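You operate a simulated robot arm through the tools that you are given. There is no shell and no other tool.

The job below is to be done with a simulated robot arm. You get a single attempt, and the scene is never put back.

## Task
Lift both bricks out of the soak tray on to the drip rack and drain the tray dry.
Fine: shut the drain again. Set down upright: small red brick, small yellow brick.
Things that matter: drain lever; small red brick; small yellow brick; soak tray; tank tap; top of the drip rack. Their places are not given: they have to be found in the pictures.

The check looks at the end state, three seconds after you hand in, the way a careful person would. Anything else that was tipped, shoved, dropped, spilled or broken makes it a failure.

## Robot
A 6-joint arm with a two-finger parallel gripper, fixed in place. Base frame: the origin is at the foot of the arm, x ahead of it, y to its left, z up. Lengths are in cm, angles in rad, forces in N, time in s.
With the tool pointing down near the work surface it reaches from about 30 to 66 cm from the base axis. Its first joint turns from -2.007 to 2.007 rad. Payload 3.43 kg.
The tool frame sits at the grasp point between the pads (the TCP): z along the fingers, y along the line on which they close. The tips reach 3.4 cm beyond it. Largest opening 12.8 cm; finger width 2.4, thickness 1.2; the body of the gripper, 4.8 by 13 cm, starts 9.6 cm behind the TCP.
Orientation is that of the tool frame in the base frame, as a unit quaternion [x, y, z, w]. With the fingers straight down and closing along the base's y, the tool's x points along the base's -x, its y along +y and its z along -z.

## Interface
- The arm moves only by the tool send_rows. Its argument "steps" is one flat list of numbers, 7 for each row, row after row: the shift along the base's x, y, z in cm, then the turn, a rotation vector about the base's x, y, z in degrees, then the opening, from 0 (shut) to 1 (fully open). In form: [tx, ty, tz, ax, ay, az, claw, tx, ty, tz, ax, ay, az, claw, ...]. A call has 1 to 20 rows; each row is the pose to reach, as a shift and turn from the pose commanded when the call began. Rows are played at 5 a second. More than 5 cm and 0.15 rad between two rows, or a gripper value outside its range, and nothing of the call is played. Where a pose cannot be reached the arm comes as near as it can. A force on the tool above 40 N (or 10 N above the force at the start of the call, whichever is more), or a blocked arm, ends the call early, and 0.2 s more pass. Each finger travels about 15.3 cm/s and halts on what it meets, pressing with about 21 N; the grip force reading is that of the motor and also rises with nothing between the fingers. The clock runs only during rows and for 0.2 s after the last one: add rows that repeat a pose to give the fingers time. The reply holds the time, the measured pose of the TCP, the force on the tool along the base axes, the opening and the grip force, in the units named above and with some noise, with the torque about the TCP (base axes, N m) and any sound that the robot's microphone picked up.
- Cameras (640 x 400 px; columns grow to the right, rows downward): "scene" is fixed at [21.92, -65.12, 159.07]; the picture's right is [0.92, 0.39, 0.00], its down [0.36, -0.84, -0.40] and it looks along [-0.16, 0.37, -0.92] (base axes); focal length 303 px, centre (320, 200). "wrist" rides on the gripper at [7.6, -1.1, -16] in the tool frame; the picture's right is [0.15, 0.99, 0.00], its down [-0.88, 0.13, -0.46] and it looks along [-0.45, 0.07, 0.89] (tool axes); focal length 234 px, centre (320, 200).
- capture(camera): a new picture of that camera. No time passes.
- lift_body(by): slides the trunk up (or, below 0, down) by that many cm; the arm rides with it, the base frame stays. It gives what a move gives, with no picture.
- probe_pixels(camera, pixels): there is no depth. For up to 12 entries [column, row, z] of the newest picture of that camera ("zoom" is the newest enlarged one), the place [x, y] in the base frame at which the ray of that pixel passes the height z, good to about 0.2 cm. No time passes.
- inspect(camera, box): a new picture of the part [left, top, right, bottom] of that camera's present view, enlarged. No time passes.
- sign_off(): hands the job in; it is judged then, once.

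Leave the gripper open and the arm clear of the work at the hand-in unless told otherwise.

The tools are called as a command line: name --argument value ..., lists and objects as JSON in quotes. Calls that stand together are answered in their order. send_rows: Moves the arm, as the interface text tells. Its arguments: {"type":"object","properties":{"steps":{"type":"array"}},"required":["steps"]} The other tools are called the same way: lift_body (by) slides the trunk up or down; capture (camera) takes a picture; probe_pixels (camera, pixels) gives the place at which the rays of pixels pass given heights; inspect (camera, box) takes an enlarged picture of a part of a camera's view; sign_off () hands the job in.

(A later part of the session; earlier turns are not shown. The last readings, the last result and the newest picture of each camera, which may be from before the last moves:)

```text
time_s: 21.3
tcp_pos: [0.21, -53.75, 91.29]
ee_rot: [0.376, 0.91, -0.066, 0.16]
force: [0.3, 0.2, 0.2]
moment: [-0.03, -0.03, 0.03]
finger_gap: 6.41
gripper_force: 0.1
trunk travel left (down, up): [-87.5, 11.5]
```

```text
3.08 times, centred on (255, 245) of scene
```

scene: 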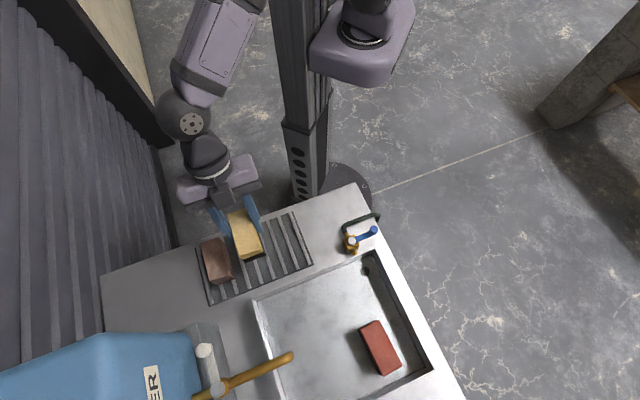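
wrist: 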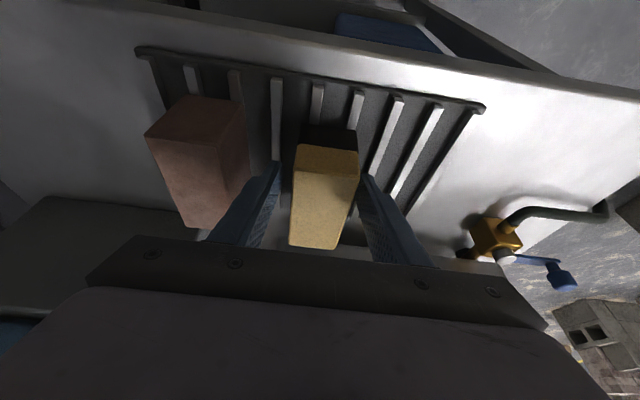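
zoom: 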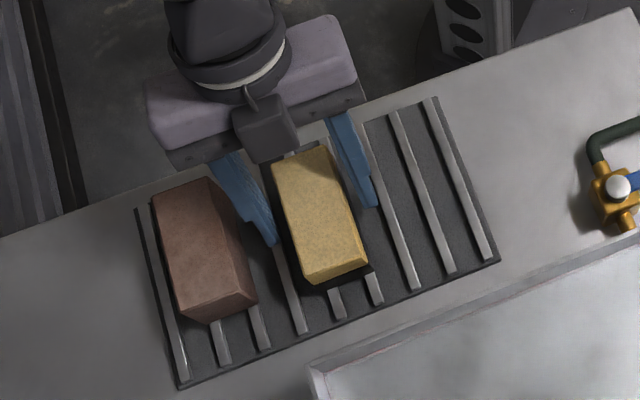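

Yellow is standing on the rack. The wrist view now shows the valve from a low side angle, so I'll zoom in to measure the lever and knob heights before withdrawing.

inspect --camera "wrist" --box '[440, 190, 620, 300]'

inspect --camera "wrist" --box '[200, 60, 460, 260]'

```text
3.56 times, centred on (530, 245) of wrist
```

zoom: 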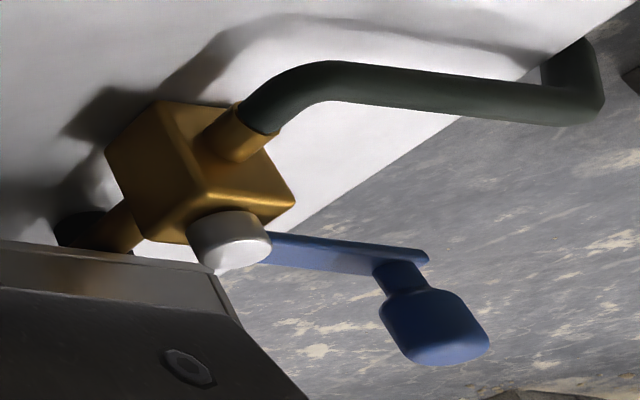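

```text
2.00 times, centred on (330, 160) of wrist
```

zoom: 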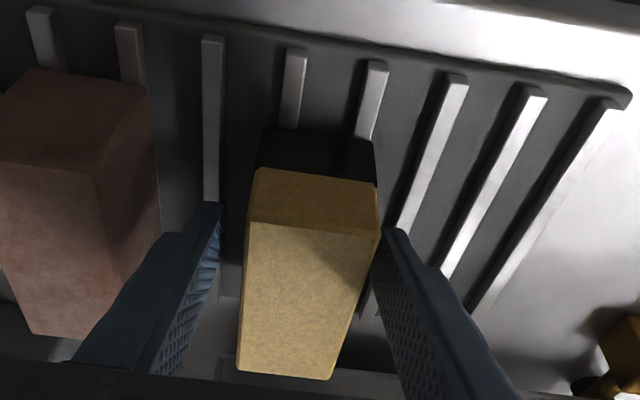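

The side view gives cap top ≈ 90.0, lever ≈ 89.5 and knob from 90.8 to 92.6. Now I'll withdraw straight up from the yellow brick.

send_rows --steps '[0, 0, 1.5, 0, 0, 0, 0.5, 0, 0, 4, 0, 0, 0, 0.5, 0, 0, 7.5, 0, 0, 0, 0.5, 0, 0, 11, 0, 0, 0, 0.5, 0, 0, 14, 0, 0, 0, 0.5, 0, 0, 14, 0, 0, 0, 0.5]'

inspect --camera "wrist" --box '[160, 0, 480, 200]'

inspect --camera "scene" --box '[180, 180, 330, 310]'

```text
time_s: 22.7
tcp_pos: [-0.15, -53.73, 105.19]
ee_rot: [0.377, 0.91, -0.066, 0.16]
force: [0.5, -1.4, 1.1]
moment: [-0.02, -0.03, 0.02]
finger_gap: 6.38
gripper_force: 0.1
trunk travel left (down, up): [-87.5, 11.5]
```

```text
2.00 times, centred on (320, 100) of wrist
```

zoom: 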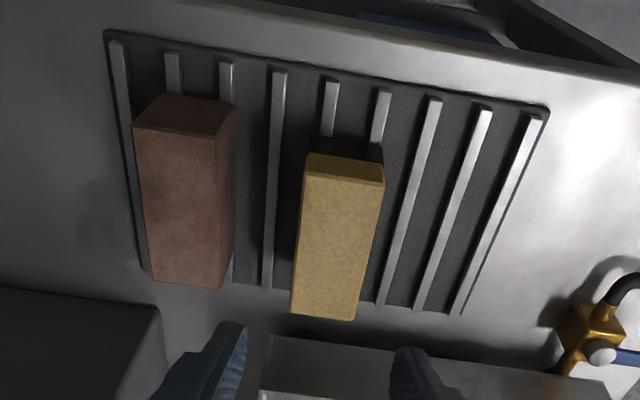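

```text
3.08 times, centred on (255, 245) of scene
```

zoom: 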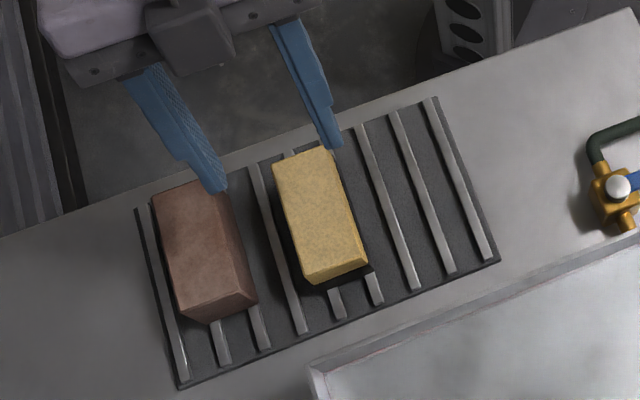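

Yellow stands upright on bars 5 and 6. Now I'll go for the red brick: hover at about (32.8,-62,105), with the lean raised to 25° for extra reach and yaw +3°.

send_rows --steps '[3.7, -0.9, 0, -0.4, -0.4, 0.33, 0.5, 7.3, -1.8, 0, -0.8, -0.8, 0.67, 0.5, 11, -2.7, 0, -1.2, -1.2, 1, 0.5, 14.6, -3.6, 0, -1.6, -1.6, 1.33, 0.5, 18.3, -4.6, 0, -2, -2, 1.67, 0.5, 22, -5.5, 0, -2.4, -2.4, 2, 0.5, 25.6, -6.4, 0, -2.7, -2.8, 2.33, 0.5, 29.3, -7.3, 0, -3.1, -3.2, 2.67, 0.5, 32.95, -8.2, -0.3, -3.45, -3.63, 3, 0.5, 32.95, -8.2, -0.3, -3.45, -3.63, 3, 0.5]'

capture --camera "wrist"

inspect --camera "scene" --box '[280, 270, 440, 400]'

```text
time_s: 24.9
tcp_pos: [33.12, -61.87, 104.87]
ee_rot: [0.349, 0.912, -0.077, 0.202]
force: [-0.3, -0.2, -0.2]
moment: [0.03, -0.05, 0.01]
finger_gap: 6.4
gripper_force: 0.0
trunk travel left (down, up): [-87.5, 11.5]
```

```text
taken
```

wrist: 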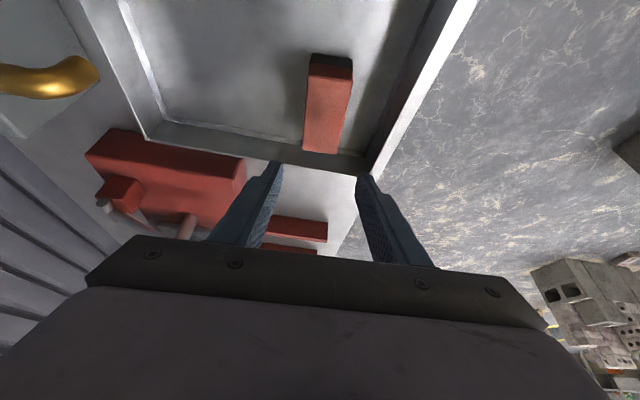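

```text
3.08 times, centred on (360, 335) of scene
```

zoom: 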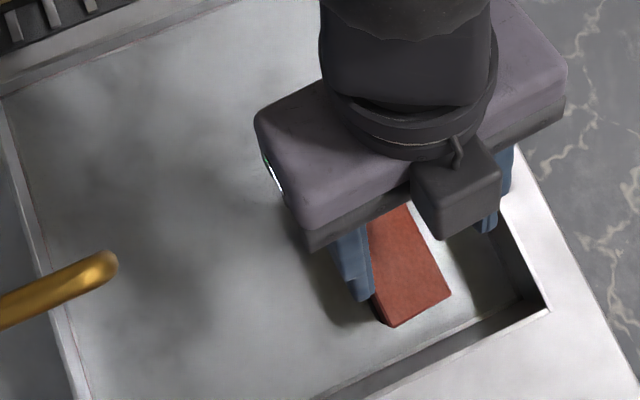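

Reached, and both fingers are over the red brick. I'll descend 9 cm with a small correction, then check the straddle.

send_rows --steps '[0, 0, -2.3, 0, 0, 0, 0.5, -0.1, -0.1, -4.6, 0, 0, 0, 0.5, -0.1, -0.2, -6.8, 0, 0, 0, 0.5, -0.1, -0.2, -9, 0, 0, 0, 0.5, -0.1, -0.2, -9, 0, 0, 0, 0.5]'

inspect --camera "wrist" --box '[180, 60, 460, 240]'

inspect --camera "scene" --box '[340, 290, 440, 380]'

```text
time_s: 26.1
tcp_pos: [33.05, -61.85, 95.7]
ee_rot: [0.349, 0.912, -0.078, 0.202]
force: [-0.2, -0.4, -0.2]
moment: [0.01, -0.01, -0.01]
finger_gap: 6.4
gripper_force: 0.1
trunk travel left (down, up): [-87.5, 11.5]
```

```text
2.22 times, centred on (320, 150) of wrist
```

zoom: 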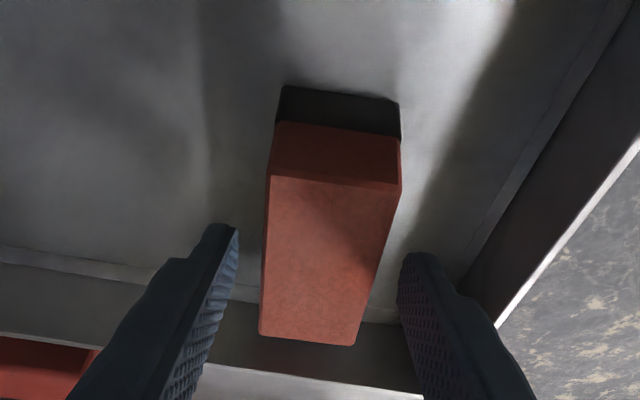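

```text
4.44 times, centred on (390, 335) of scene
```

zoom: 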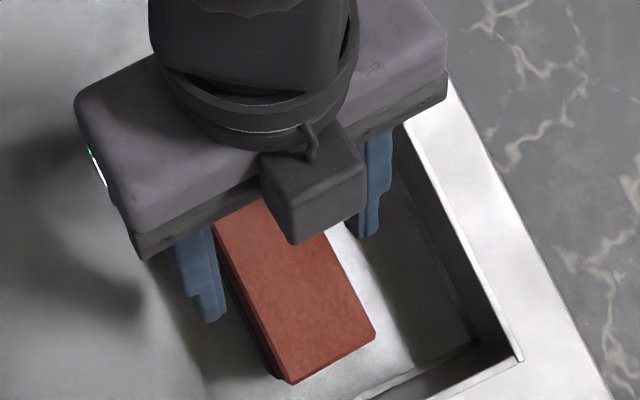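

The fingers straddle the brick, slightly off-centre to the far side. I'll shift (-0.2,-0.25), go down to TCP z ≈ 92.8, and close.

send_rows --steps '[-0.2, -0.25, -1, 0, 0, 0, 0.5, -0.2, -0.25, -2, 0, 0, 0, 0.5, -0.2, -0.25, -2.9, 0, 0, 0, 0.5, -0.2, -0.25, -2.9, 0, 0, 0, 0.5, -0.2, -0.25, -2.9, 0, 0, 0, 0.5]'

inspect --camera "wrist" --box '[180, 60, 460, 240]'

inspect --camera "scene" --box '[340, 290, 440, 380]'

```text
time_s: 27.3
tcp_pos: [32.95, -62.28, 92.79]
ee_rot: [0.35, 0.911, -0.078, 0.202]
force: [-0.1, -0.5, -0.1]
moment: [0.04, 0.0, 0.02]
finger_gap: 6.4
gripper_force: 0.0
trunk travel left (down, up): [-87.5, 11.5]
```

```text
2.22 times, centred on (320, 150) of wrist
```

zoom: 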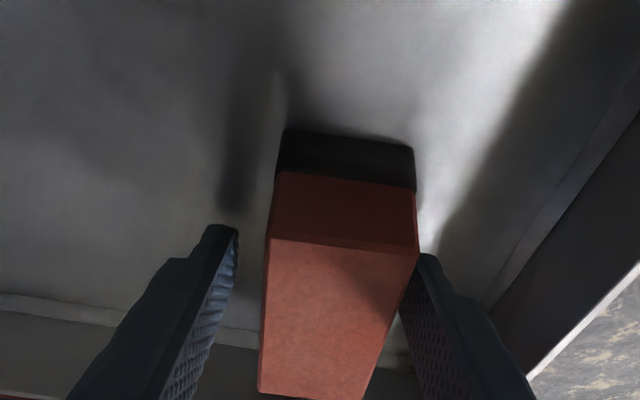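

```text
4.44 times, centred on (390, 335) of scene
```

zoom: 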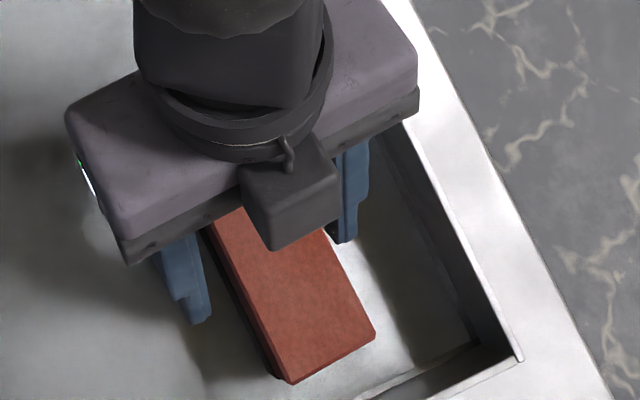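

The brick is a little nearer the right finger. I'll shift back +0.2 in x and y, and close.

send_rows --steps '[0.2, 0.22, 0, 0, 0, 0, 0.5, 0.2, 0.22, 0, 0, 0, 0, 0.42, 0.2, 0.22, 0, 0, 0, 0, 0.3, 0.2, 0.22, 0, 0, 0, 0, 0, 0.2, 0.22, 0, 0, 0, 0, 0, 0.2, 0.22, 0, 0, 0, 0, 0]'

inspect --camera "wrist" --box '[180, 60, 460, 240]'

```text
time_s: 28.7
tcp_pos: [33.12, -61.99, 92.85]
ee_rot: [0.35, 0.911, -0.078, 0.202]
force: [0.4, 1.3, 0.9]
moment: [-0.01, -0.13, 0.06]
finger_gap: 4.4
gripper_force: 20.9
trunk travel left (down, up): [-87.5, 11.5]
```

```text
2.22 times, centred on (320, 150) of wrist
```

zoom: 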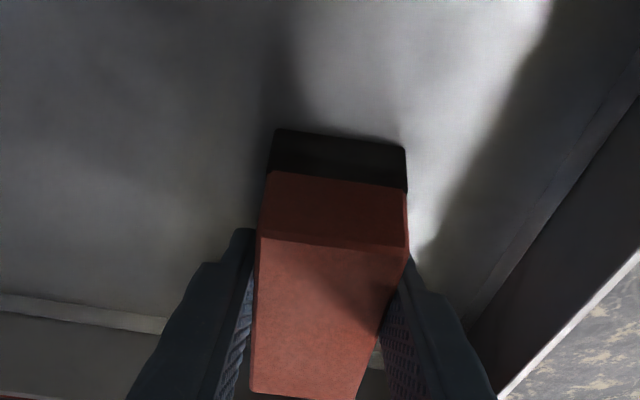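

Red is gripped on a gap of 4.4 cm. I'll lift 9.2 cm, then carry it back to the rack at about (6.7,-47.0), over bars 8–9, turning -3°.

send_rows --steps '[0, 0, 0.7, 0, 0, 0, 0, 0, 0, 2.5, 0, 0, 0, 0, 0, 0, 4.7, 0, 0, 0, 0, 0, 0, 7, 0, 0, 0, 0, 0, 0, 9.2, 0, 0, 0, 0, -3.3, 1.87, 9.2, 0, 0, -0.4, 0, -6.6, 3.74, 9.2, 0, 0, -0.75, 0, -9.9, 5.6, 9.2, 0, 0, -1.1, 0, -13.2, 7.5, 9.2, 0, 0, -1.5, 0, -16.5, 9.35, 9.2, 0, 0, -1.9, 0, -19.8, 11.2, 9.2, 0, 0, -2.25, 0, -23.1, 13.1, 9.2, 0, 0, -2.6, 0, -26.4, 14.97, 9.2, 0, 0, -3, 0, -26.4, 14.97, 9.2, 0, 0, -3, 0]'

capture --camera "wrist"

capture --camera "scene"

```text
time_s: 31.7
tcp_pos: [6.64, -47.08, 102.4]
ee_rot: [0.374, 0.902, -0.084, 0.198]
force: [0.1, -0.2, -3.2]
moment: [0.01, 0.06, 0.05]
finger_gap: 4.39
gripper_force: 20.5
trunk travel left (down, up): [-87.5, 11.5]
```

```text
taken
```

wrist: 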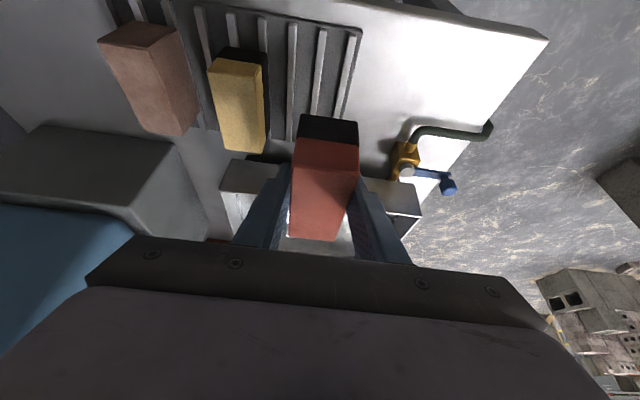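

```text
taken
```

scene: 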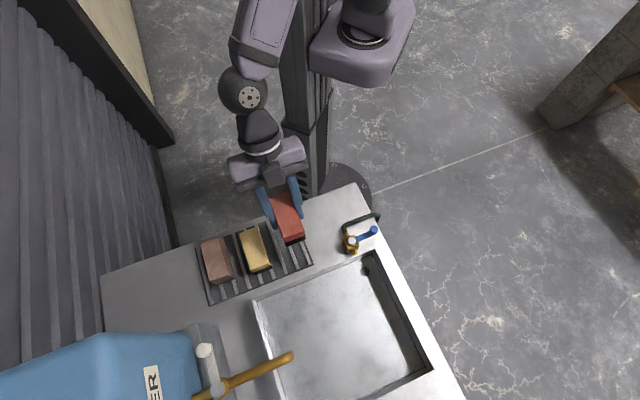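

Red is over bars 8–9. I'll descend to TCP z ≈ 92.2, since the yellow brick made contact at 91.4, and check the alignment.

send_rows --steps '[0, 0, -2.5, 0, 0, 0, 0, 0, 0, -5, 0, 0, 0, 0, 0, 0, -7.5, 0, 0, 0, 0, 0, 0, -9.4, 0, 0, 0, 0, 0, 0, -10.1, 0, 0, 0, 0, 0, 0, -10.1, 0, 0, 0, 0]'

inspect --camera "wrist" --box '[140, 40, 460, 240]'

inspect --camera "scene" --box '[180, 180, 330, 310]'

```text
time_s: 33.1
tcp_pos: [6.76, -47.24, 92.14]
ee_rot: [0.373, 0.902, -0.083, 0.2]
force: [0.2, 0.7, -4.1]
moment: [0.08, 0.04, 0.02]
finger_gap: 4.4
gripper_force: 21.4
trunk travel left (down, up): [-87.5, 11.5]
```

```text
2.00 times, centred on (300, 140) of wrist
```

zoom: 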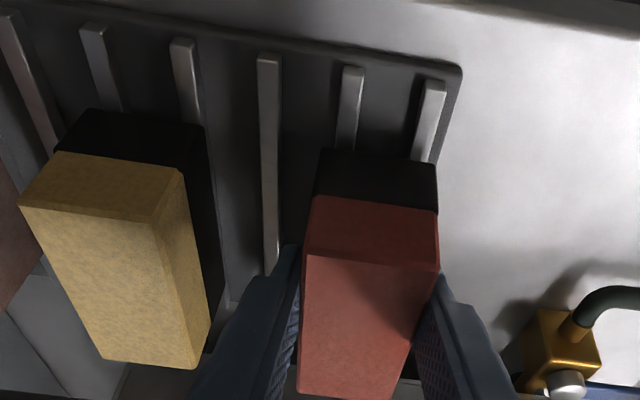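

```text
3.08 times, centred on (255, 245) of scene
```

zoom: 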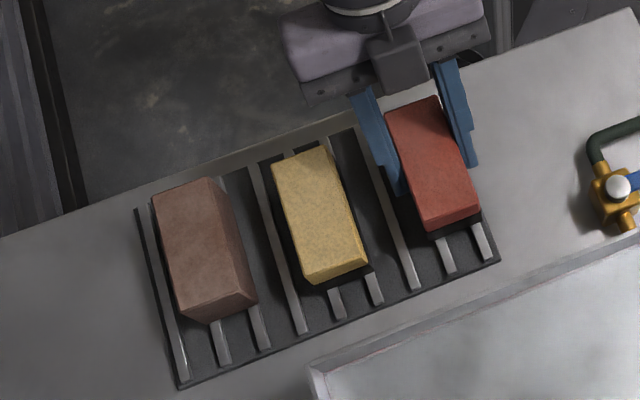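

Bars 8 and 9 both pass under the red brick. I'll nudge +0.15 in x and y to centre it between them and lower slowly to contact.

send_rows --steps '[0.15, 0.15, 0, 0, 0, 0, 0, 0.15, 0.15, -0.25, 0, 0, 0, 0, 0.15, 0.15, -0.45, 0, 0, 0, 0, 0.15, 0.15, -0.45, 0, 0, 0, 0]'

```text
time_s: 34.1
tcp_pos: [6.97, -47.05, 91.57]
ee_rot: [0.372, 0.903, -0.082, 0.2]
force: [0.1, -0.3, -5.4]
moment: [0.04, 0.05, -0.01]
finger_gap: 4.37
gripper_force: 21.2
trunk travel left (down, up): [-87.5, 11.5]
```

No contact yet. I'll take small steps down.

send_rows --steps '[0, 0, -0.15, 0, 0, 0, 0, 0, 0, -0.3, 0, 0, 0, 0, 0, 0, -0.3, 0, 0, 0, 0]'

```text
time_s: 34.9
tcp_pos: [6.85, -46.91, 91.5]
ee_rot: [0.374, 0.902, -0.084, 0.2]
force: [1.3, -0.9, 4.4]
moment: [0.28, 0.08, -0.08]
finger_gap: 4.4
gripper_force: 20.4
trunk travel left (down, up): [-87.5, 11.5]
```

Contact: the vertical force went from -5.4 to +4.4 N. I'll open slowly.

send_rows --steps '[0, 0, 0.05, 0, 0, 0, 0.36, 0, 0, 0.05, 0, 0, 0, 0.4, 0, 0, 0.05, 0, 0, 0, 0.46, 0, 0, 0.05, 0, 0, 0, 0.5, 0, 0, 0.05, 0, 0, 0, 0.5]'

inspect --camera "wrist" --box '[140, 40, 460, 240]'

inspect --camera "scene" --box '[180, 180, 330, 310]'

inspect --camera "wrist" --box '[360, 160, 520, 260]'

```text
time_s: 36.1
tcp_pos: [6.92, -46.94, 91.38]
ee_rot: [0.374, 0.902, -0.083, 0.2]
force: [-0.2, -0.5, -1.2]
moment: [0.0, 0.0, 0.0]
finger_gap: 6.37
gripper_force: 0.1
trunk travel left (down, up): [-87.5, 11.5]
```

```text
2.00 times, centred on (300, 140) of wrist
```

zoom: 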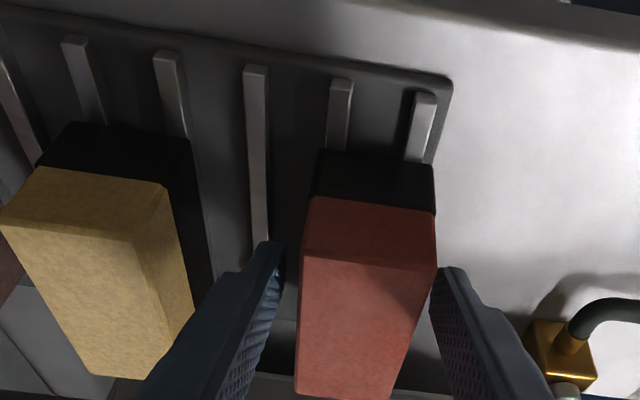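

```text
3.08 times, centred on (255, 245) of scene
```

zoom: 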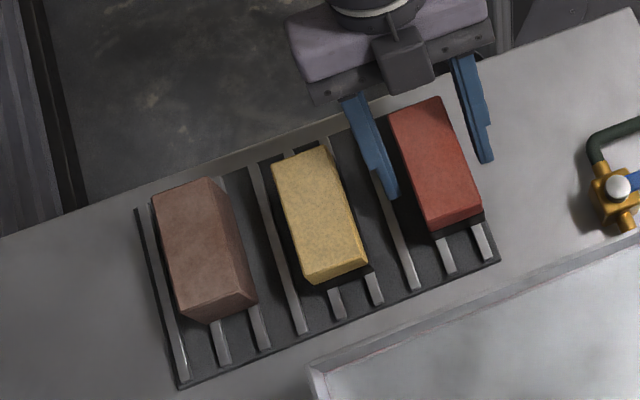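

```text
4.00 times, centred on (440, 210) of wrist
```

zoom: 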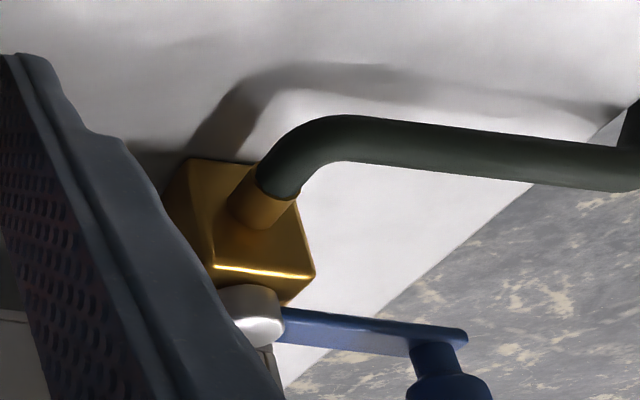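

The red brick stands upright on bars 8–9. I'll withdraw straight up.

send_rows --steps '[0, 0, 1.5, 0, 0, 0, 0.5, 0, 0, 4, 0, 0, 0, 0.5, 0, 0, 7.5, 0, 0, 0, 0.5, 0, 0, 11, 0, 0, 0, 0.5, 0, 0, 15, 0, 0, 0, 0.5, 0, 0, 15, 0, 0, 0, 0.5]'

capture --camera "wrist"

inspect --camera "scene" --box '[180, 180, 400, 400]'

```text
time_s: 37.5
tcp_pos: [6.71, -46.79, 106.33]
ee_rot: [0.374, 0.902, -0.083, 0.2]
force: [0.1, 0.4, 0.1]
moment: [0.05, -0.01, -0.03]
finger_gap: 6.38
gripper_force: 0.1
trunk travel left (down, up): [-87.5, 11.5]
```

```text
taken
```

wrist: 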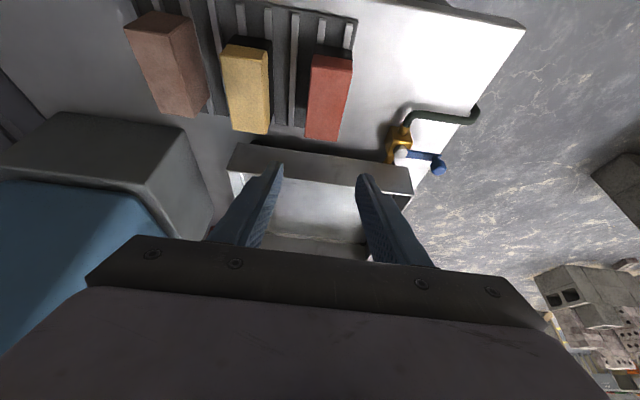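

```text
1.82 times, centred on (290, 290) of scene
```

zoom: 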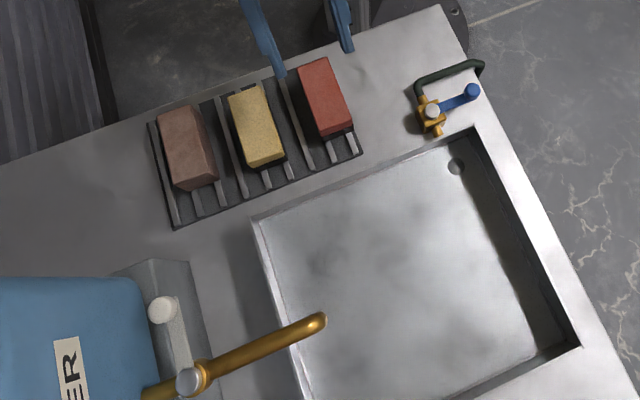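

Both bricks are on the rack. Next is the drain: I'll level the tool, close the fingers, and go above the start point beside the knob on its tray side, at about (27.5,-42.1).

send_rows --steps '[3.5, 0.8, 0, 2.95, 2.95, 0, 0.4, 7, 1.6, 0, 5.9, 5.9, 0, 0.3, 10.4, 2.35, 0, 8.84, 8.84, 0, 0.2, 13.9, 3.1, 0, 11.8, 11.8, 0, 0.1, 17.4, 3.9, 0, 14.7, 14.7, 0, 0, 20.8, 4.7, 0, 17.68, 17.68, 0, 0, 20.8, 4.7, 0, 17.68, 17.68, 0, 0]'

capture --camera "wrist"

inspect --camera "scene" --box '[320, 190, 440, 280]'

```text
time_s: 39.1
tcp_pos: [27.82, -42.23, 106.62]
ee_rot: [0.383, 0.924, 0.0, 0.0]
force: [-0.2, -0.4, 0.7]
moment: [-0.01, -0.02, -0.03]
finger_gap: 0.0
gripper_force: 21.1
trunk travel left (down, up): [-87.5, 11.5]
```

```text
taken
```

wrist: 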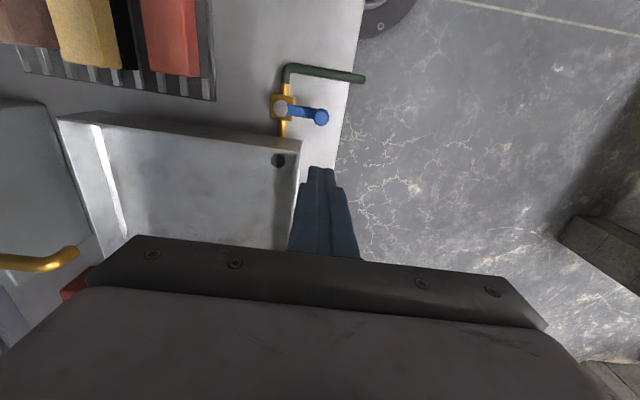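

```text
4.44 times, centred on (380, 235) of scene
```

zoom: 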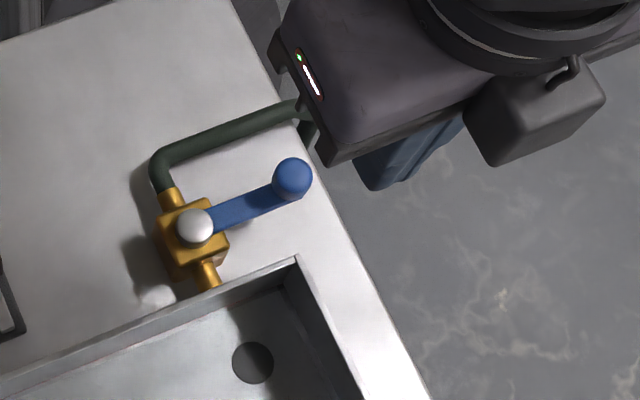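

I'll re-measure the pivot and knob from this view with a zoom before descending.

inspect --camera "wrist" --box '[240, 50, 400, 200]'

```text
2.67 times, centred on (320, 125) of wrist
```

zoom: 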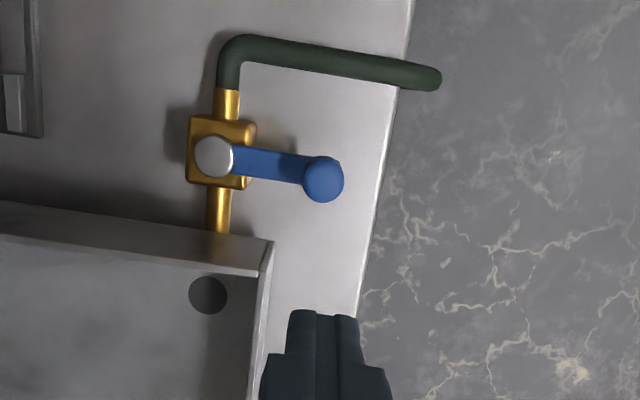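

probe_pixels --camera "zoom" --pixels '[[214, 157, 90], [323, 181, 92.3], [323, 181, 91], [266, 243, 94.5], [228, 100, 88], [230, 60, 88], [300, 50, 88], [425, 78, 88], [382, 200, 86], [350, 315, 86]]'

```text
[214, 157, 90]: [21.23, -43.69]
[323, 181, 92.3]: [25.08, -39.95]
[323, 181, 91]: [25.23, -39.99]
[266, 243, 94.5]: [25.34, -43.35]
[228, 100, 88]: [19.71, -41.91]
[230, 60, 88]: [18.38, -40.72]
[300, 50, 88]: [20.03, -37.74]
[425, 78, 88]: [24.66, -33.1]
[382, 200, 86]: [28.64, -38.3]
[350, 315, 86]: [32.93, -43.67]
```

The band in this view is the tray wall's outer face, so its lower line is the rim and its upper line is the wall base. I'll probe both corners to pin down where the wall is.

probe_pixels --camera "zoom" --pixels '[[259, 276, 94], [259, 276, 91], [272, 241, 86], [272, 241, 88], [320, 310, 103.2], [214, 157, 91], [323, 205, 92], [345, 181, 92]]'

```text
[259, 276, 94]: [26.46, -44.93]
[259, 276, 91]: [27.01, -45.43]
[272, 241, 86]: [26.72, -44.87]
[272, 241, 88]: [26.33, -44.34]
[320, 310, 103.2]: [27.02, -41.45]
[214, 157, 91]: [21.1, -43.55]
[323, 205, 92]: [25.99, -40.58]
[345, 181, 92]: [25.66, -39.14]
```

The wall corner is at (26.5,-44.9), with rim z ≈ 94 and bench ≈ 86. The knob is centred at (25.1,-39.95) and the pivot at (21.2,-43.7), so the radius is about 5.4. The closed fingertips are 1.2 cm clear of the knob and 1.5 cm clear of the wall. I'll descend to tips z ≈ 90.7.

send_rows --steps '[0, 0, -3.3, 0, 0, 0, 0, 0, 0, -6.6, 0, 0, 0, 0, 0, 0, -9.9, 0, 0, 0, 0, 0, 0, -12.5, 0, 0, 0, 0, 0, 0, -12.5, 0, 0, 0, 0]'

capture --camera "wrist"

inspect --camera "scene" --box '[320, 190, 440, 280]'

```text
time_s: 40.3
tcp_pos: [27.8, -42.45, 94.08]
ee_rot: [0.383, 0.924, 0.0, 0.0]
force: [0.2, 0.7, -0.2]
moment: [-0.02, 0.02, -0.01]
finger_gap: 0.0
gripper_force: 20.6
trunk travel left (down, up): [-87.5, 11.5]
```

```text
taken
```

wrist: 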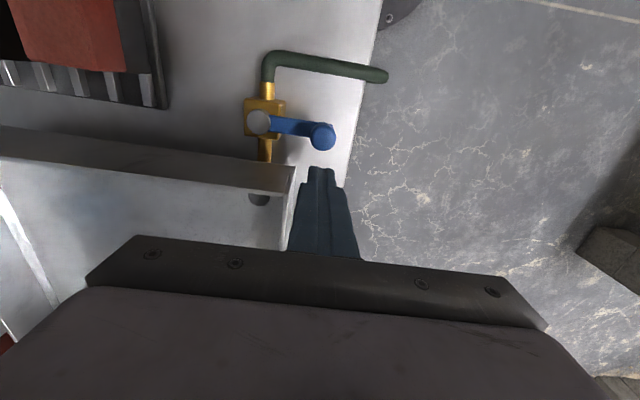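

```text
4.44 times, centred on (380, 235) of scene
```

zoom: 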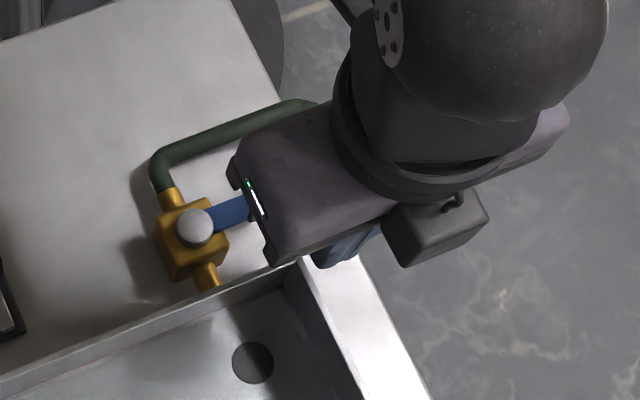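

The tips are level with the knob, just on its tray side. I'll push it gently along the arc about the pivot for the first ~22°, turning the tool with it, and read the forces.

send_rows --steps '[-0.6, 0.45, 0, 0, 0, 0, 0, -1.12, 0.89, 0, 0, 0, 0, 0, -1.45, 1.59, 0, 0, 0, 7.5, 0, -1.86, 2.23, 0, 0, 0, 15, 0, -2.36, 2.82, 0, 0, 0, 22.5, 0, -2.36, 2.82, 0, 0, 0, 22.5, 0]'

capture --camera "wrist"

inspect --camera "scene" --box '[320, 190, 440, 280]'

```text
time_s: 41.7
tcp_pos: [25.36, -39.53, 93.91]
ee_rot: [0.194, 0.981, 0.0, -0.001]
force: [0.0, 0.5, -0.2]
moment: [0.0, -0.02, 0.01]
finger_gap: 0.0
gripper_force: 21.4
trunk travel left (down, up): [-87.5, 11.5]
```

```text
taken
```

wrist: 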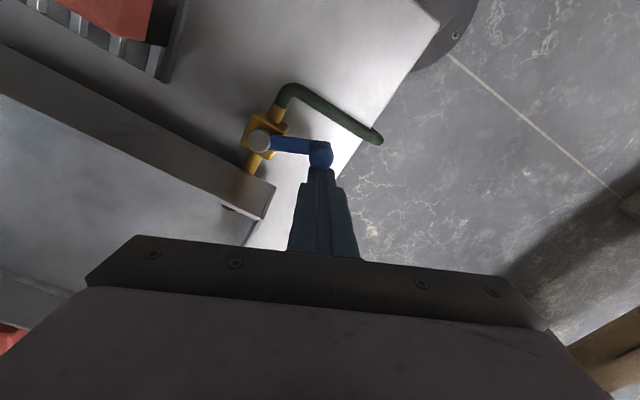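

```text
4.44 times, centred on (380, 235) of scene
```

zoom: 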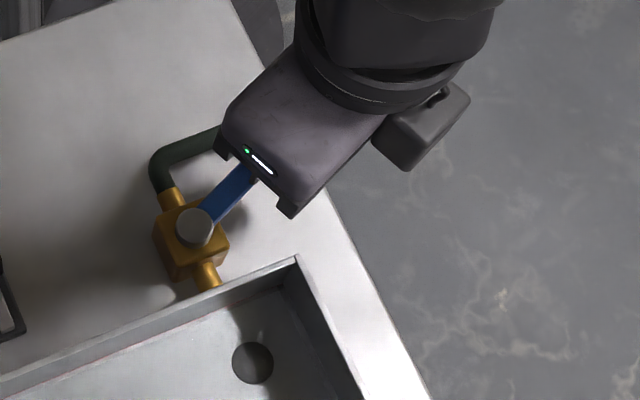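

The lever follows with almost no resistance and stays where it's left. I'll continue along the arc to about 80°.

send_rows --steps '[-0.565, 0.516, 0, 0, 0, 7.5, 0, -1.193, 0.953, 0, 0, 0, 15, 0, -1.873, 1.305, 0, 0, 0, 22.5, 0, -2.593, 1.565, 0, 0, 0, 30, 0, -3.34, 1.728, 0, 0, 0, 37.5, 0, -4.103, 1.793, 0, 0, 0, 45, 0, -4.867, 1.758, 0, 0, 0, 52.5, 0, -5.371, 1.679, 0, 0, 0, 57.5, 0, -5.371, 1.679, 0, 0, 0, 57.5, 0]'

capture --camera "wrist"

capture --camera "scene"

```text
time_s: 43.7
tcp_pos: [19.81, -37.69, 93.83]
ee_rot: [-0.301, 0.953, 0.0, 0.001]
force: [0.0, 0.4, 0.5]
moment: [-0.02, -0.01, 0.02]
finger_gap: 0.0
gripper_force: 20.7
trunk travel left (down, up): [-87.5, 11.5]
```

```text
taken
```

wrist: 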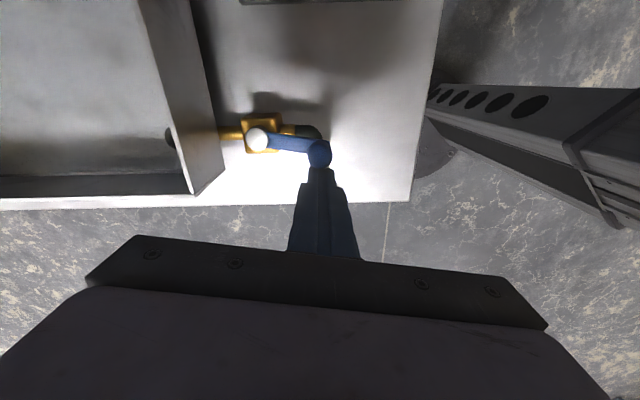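

```text
taken
```

scene: 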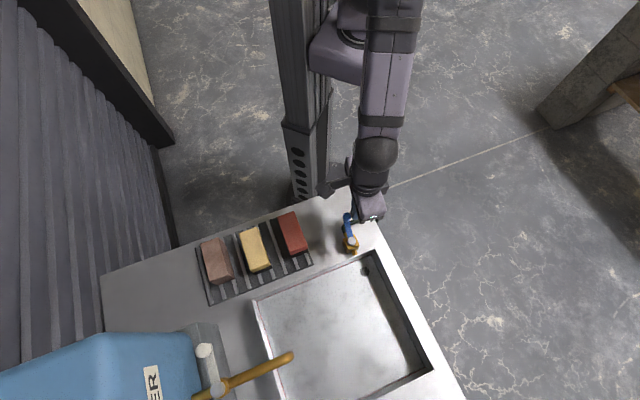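

The lever is about 80° round and still free. I'll go on to 90°, watching for the stop.

send_rows --steps '[-0.496, -0.123, 0, 0, 0, 5, 0, -0.979, -0.288, 0, 0, 0, 10, 0, -0.979, -0.288, 0, 0, 0, 10, 0]'

inspect --camera "wrist" --box '[140, 60, 420, 235]'

inspect --camera "scene" --box '[320, 190, 440, 280]'

```text
time_s: 44.5
tcp_pos: [19.35, -37.66, 93.91]
ee_rot: [-0.384, 0.923, 0.001, 0.0]
force: [26.0, 13.4, 2.3]
moment: [0.41, -0.67, 0.16]
finger_gap: 0.0
gripper_force: 20.9
trunk travel left (down, up): [-87.5, 11.5]
```

```text
2.29 times, centred on (280, 148) of wrist
```

zoom: 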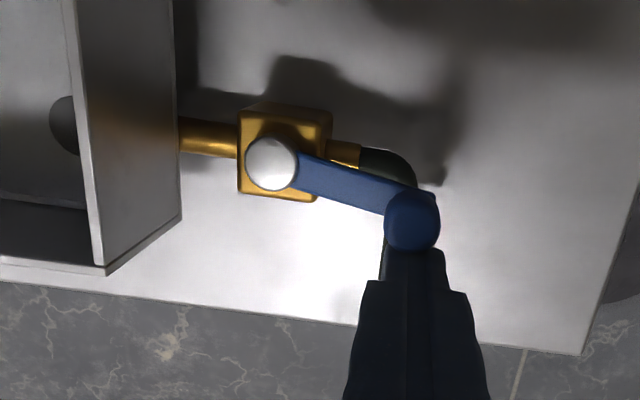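

```text
4.44 times, centred on (380, 235) of scene
```

zoom: 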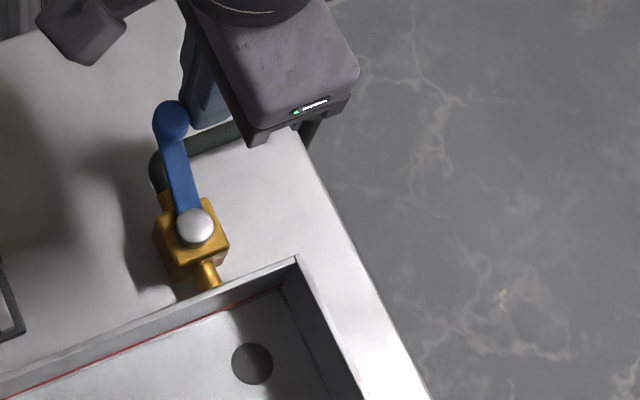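

Resistance rose to about 29 N, so that's the open stop, with the lever along the pipe. I'll back off, then rise clear and check whether the water level falls.

send_rows --steps '[0.9, 0.7, 0, 0, 0, 0, 0, 1.5, 1.3, 0, 0, 0, 0, 0, 1.5, 1.3, 3, 0, 0, 0, 0, 1.5, 1.3, 7, 0, 0, 0, 0, 1.5, 1.3, 10, 0, 0, 0, 0, 1.5, 1.3, 10, 0, 0, 0, 0]'

capture --camera "scene"

inspect --camera "scene" --box '[240, 200, 440, 400]'

capture --camera "wrist"

```text
time_s: 45.9
tcp_pos: [20.49, -36.72, 103.97]
ee_rot: [-0.383, 0.924, 0.0, 0.0]
force: [-0.3, 0.6, 0.0]
moment: [0.01, 0.0, -0.02]
finger_gap: 0.0
gripper_force: 21.3
trunk travel left (down, up): [-87.5, 11.5]
```

```text
taken
```

scene: 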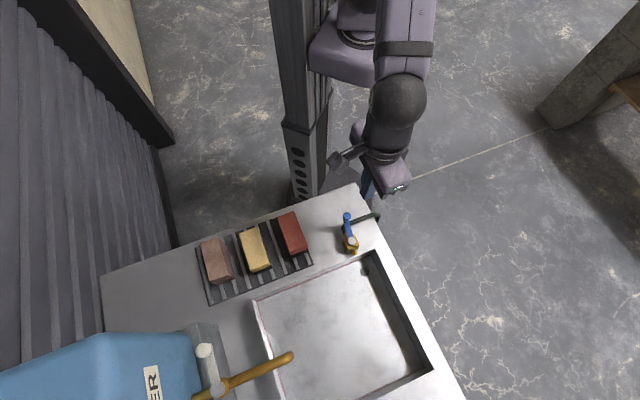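

```text
2.00 times, centred on (340, 300) of scene
```

zoom: 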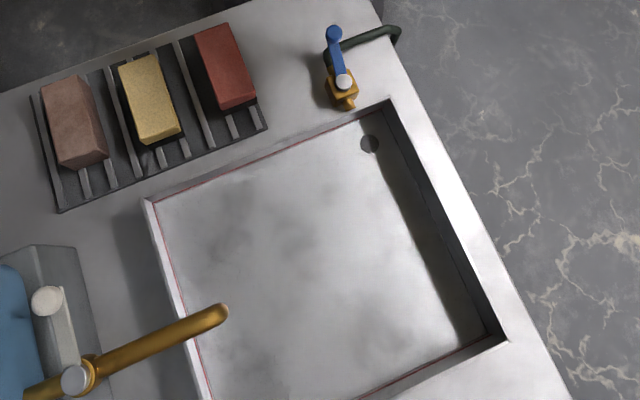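

```text
taken
```

wrist: 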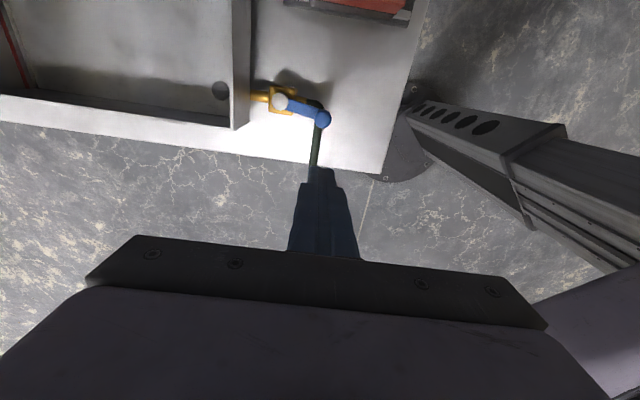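

The lever is at open. A red line on the tray wall is showing more clearly now. I'll move the wrist camera over the tray while time passes, and watch the level.

send_rows --steps '[2.1, -2.3, 0.5, 0, 0, 0, 0, 4.2, -4.5, 1, 0, 0, 0, 0, 6.3, -6.8, 1.5, 0, 0, 0, 0, 8.4, -9, 2, 0, 0, 0, 0, 10.5, -11.3, 2, 0, 0, 0, 0, 10.5, -11.3, 2, 0, 0, 0, 0]'

capture --camera "wrist"

inspect --camera "wrist" --box '[0, 0, 320, 240]'

inspect --camera "scene" --box '[240, 280, 320, 400]'

```text
time_s: 47.3
tcp_pos: [30.74, -47.9, 105.86]
ee_rot: [-0.382, 0.924, 0.0, 0.0]
force: [0.1, 0.7, 0.4]
moment: [-0.03, -0.01, -0.03]
finger_gap: 0.01
gripper_force: 21.6
trunk travel left (down, up): [-87.5, 11.5]
```

```text
taken
```

wrist: 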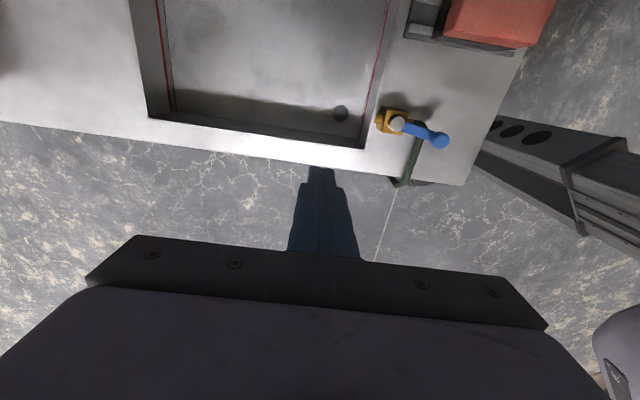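

```text
1.67 times, centred on (160, 120) of wrist
```

zoom: 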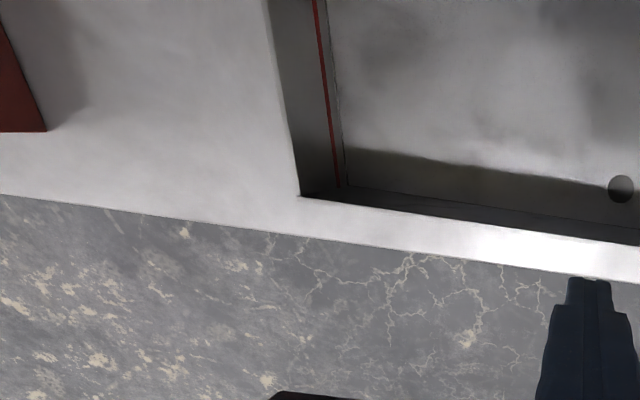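

```text
3.33 times, centred on (280, 340) of scene
```

zoom: 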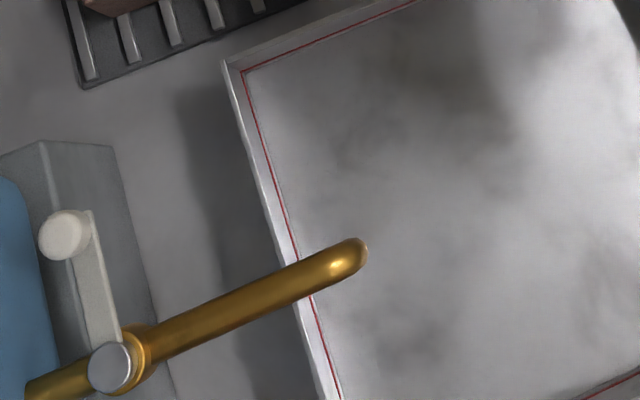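

The red level line now stands clear above the water, with bare wall beneath it, so the tray is draining. I'll wait 4 s in place.

send_rows --steps '[0, 0, 0, 0, 0, 0, 0, 0, 0, 0, 0, 0, 0, 0, 0, 0, 0, 0, 0, 0, 0, 0, 0, 0, 0, 0, 0, 0, 0, 0, 0, 0, 0, 0, 0, 0, 0, 0, 0, 0, 0, 0, 0, 0, 0, 0, 0, 0, 0, 0, 0, 0, 0, 0, 0, 0, 0, 0, 0, 0, 0, 0, 0, 0, 0, 0, 0, 0, 0, 0, 0, 0, 0, 0, 0, 0, 0, 0, 0, 0, 0, 0, 0, 0, 0, 0, 0, 0, 0, 0, 0, 0, 0, 0, 0, 0, 0, 0, 0, 0, 0, 0, 0, 0, 0, 0, 0, 0, 0, 0, 0, 0, 0, 0, 0, 0, 0, 0, 0, 0, 0, 0, 0, 0, 0, 0, 0, 0, 0, 0, 0, 0, 0, 0, 0, 0, 0, 0, 0, 0]'

capture --camera "wrist"

inspect --camera "wrist" --box '[140, 0, 420, 170]'

inspect --camera "scene" --box '[240, 240, 440, 400]'

```text
time_s: 51.5
tcp_pos: [31.0, -47.97, 105.85]
ee_rot: [-0.383, 0.924, 0.0, 0.0]
force: [-0.3, -0.2, 0.8]
moment: [0.01, 0.0, -0.03]
finger_gap: 0.0
gripper_force: 21.1
trunk travel left (down, up): [-87.5, 11.5]
```

```text
taken
```

wrist: 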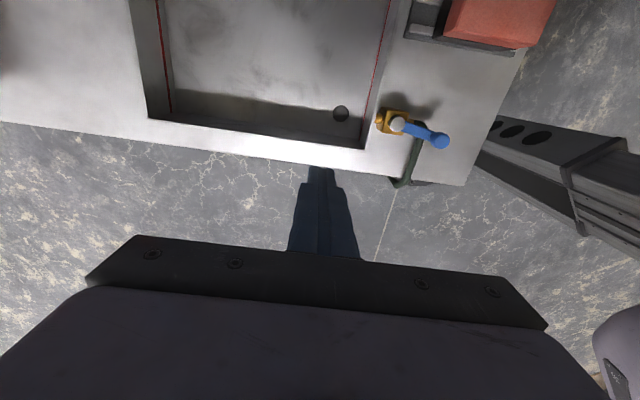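

```text
2.29 times, centred on (280, 85) of wrist
```

zoom: 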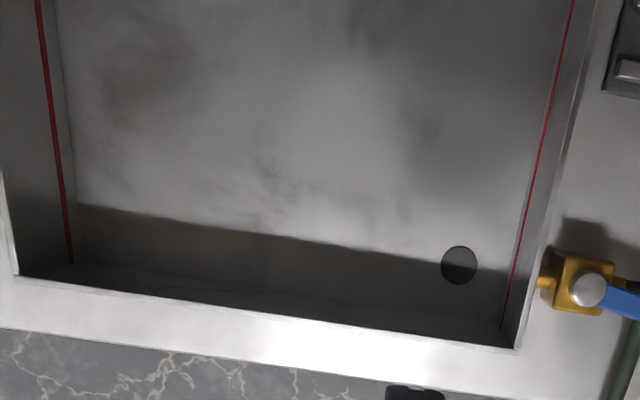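

```text
2.50 times, centred on (340, 320) of scene
```

zoom: 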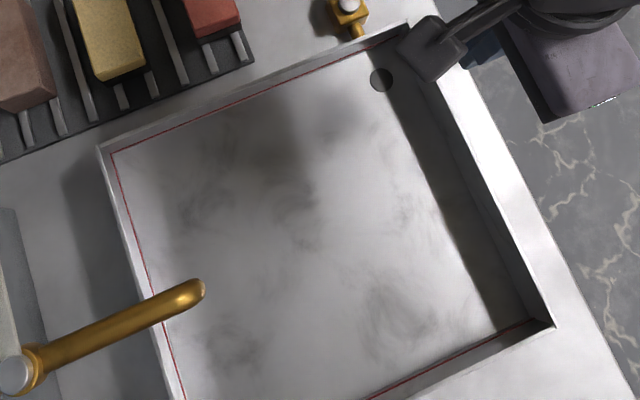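

The level is lower and the floor markings are clearer. I'll keep waiting and compare until nothing changes.

send_rows --steps '[0, 0, 0, 0, 0, 0, 0, 0, 0, 0, 0, 0, 0, 0, 0, 0, 0, 0, 0, 0, 0, 0, 0, 0, 0, 0, 0, 0, 0, 0, 0, 0, 0, 0, 0, 0, 0, 0, 0, 0, 0, 0, 0, 0, 0, 0, 0, 0, 0, 0, 0, 0, 0, 0, 0, 0, 0, 0, 0, 0, 0, 0, 0, 0, 0, 0, 0, 0, 0, 0, 0, 0, 0, 0, 0, 0, 0, 0, 0, 0, 0, 0, 0, 0, 0, 0, 0, 0, 0, 0, 0, 0, 0, 0, 0, 0, 0, 0, 0, 0, 0, 0, 0, 0, 0, 0, 0, 0, 0, 0, 0, 0, 0, 0, 0, 0, 0, 0, 0, 0, 0, 0, 0, 0, 0, 0, 0, 0, 0, 0, 0, 0, 0, 0, 0, 0, 0, 0, 0, 0]'

inspect --camera "wrist" --box '[140, 0, 420, 170]'

send_rows --steps '[0, 0, 0, 0, 0, 0, 0, 0, 0, 0, 0, 0, 0, 0, 0, 0, 0, 0, 0, 0, 0, 0, 0, 0, 0, 0, 0, 0, 0, 0, 0, 0, 0, 0, 0, 0, 0, 0, 0, 0, 0, 0, 0, 0, 0, 0, 0, 0, 0, 0, 0, 0, 0, 0, 0, 0, 0, 0, 0, 0, 0, 0, 0, 0, 0, 0, 0, 0, 0, 0, 0, 0, 0, 0, 0, 0, 0, 0, 0, 0, 0, 0, 0, 0, 0, 0, 0, 0, 0, 0, 0, 0, 0, 0, 0, 0, 0, 0, 0, 0, 0, 0, 0, 0, 0, 0, 0, 0, 0, 0, 0, 0, 0, 0, 0, 0, 0, 0, 0, 0, 0, 0, 0, 0, 0, 0, 0, 0, 0, 0, 0, 0, 0, 0, 0, 0, 0, 0, 0, 0]'

inspect --camera "wrist" --box '[140, 0, 420, 170]'

inspect --camera "scene" --box '[240, 240, 440, 400]'

```text
time_s: 55.7
tcp_pos: [30.92, -47.95, 105.78]
ee_rot: [-0.383, 0.924, 0.0, 0.0]
force: [-0.2, 0.5, -0.3]
moment: [0.0, 0.03, 0.0]
finger_gap: 0.0
gripper_force: 21.1
trunk travel left (down, up): [-87.5, 11.5]
```

```text
2.29 times, centred on (280, 85) of wrist
```

zoom: 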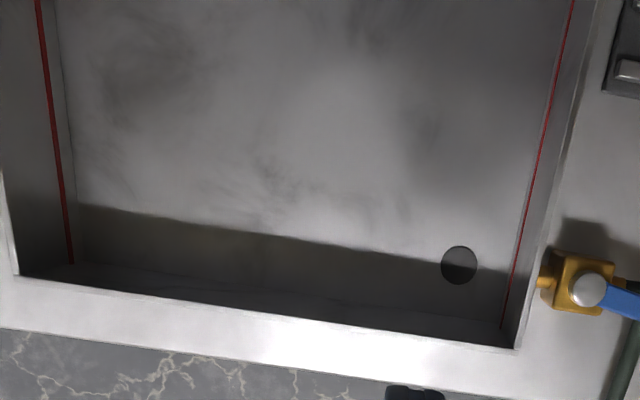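

```text
time_s: 59.9
tcp_pos: [30.85, -48.05, 105.71]
ee_rot: [-0.382, 0.924, 0.0, -0.001]
force: [-0.4, -0.2, 0.4]
moment: [0.02, 0.0, -0.01]
finger_gap: 0.0
gripper_force: 21.2
trunk travel left (down, up): [-87.5, 11.5]
```

```text
2.29 times, centred on (280, 85) of wrist
```

zoom: 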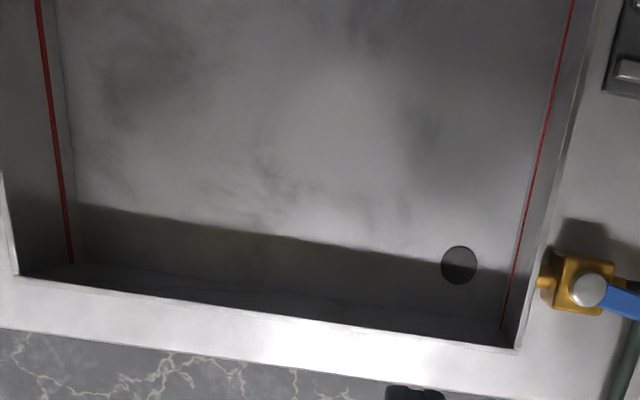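

```text
2.50 times, centred on (340, 320) of scene
```

zoom: 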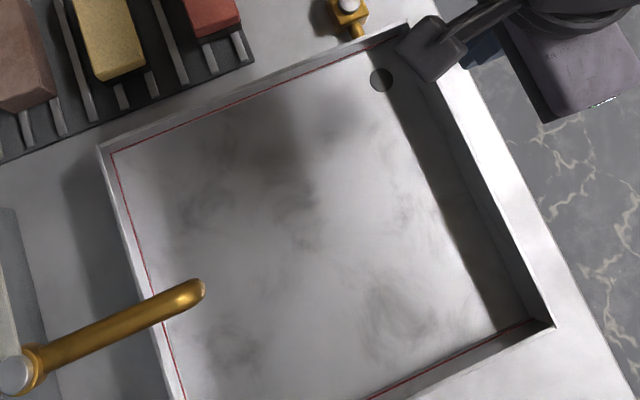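

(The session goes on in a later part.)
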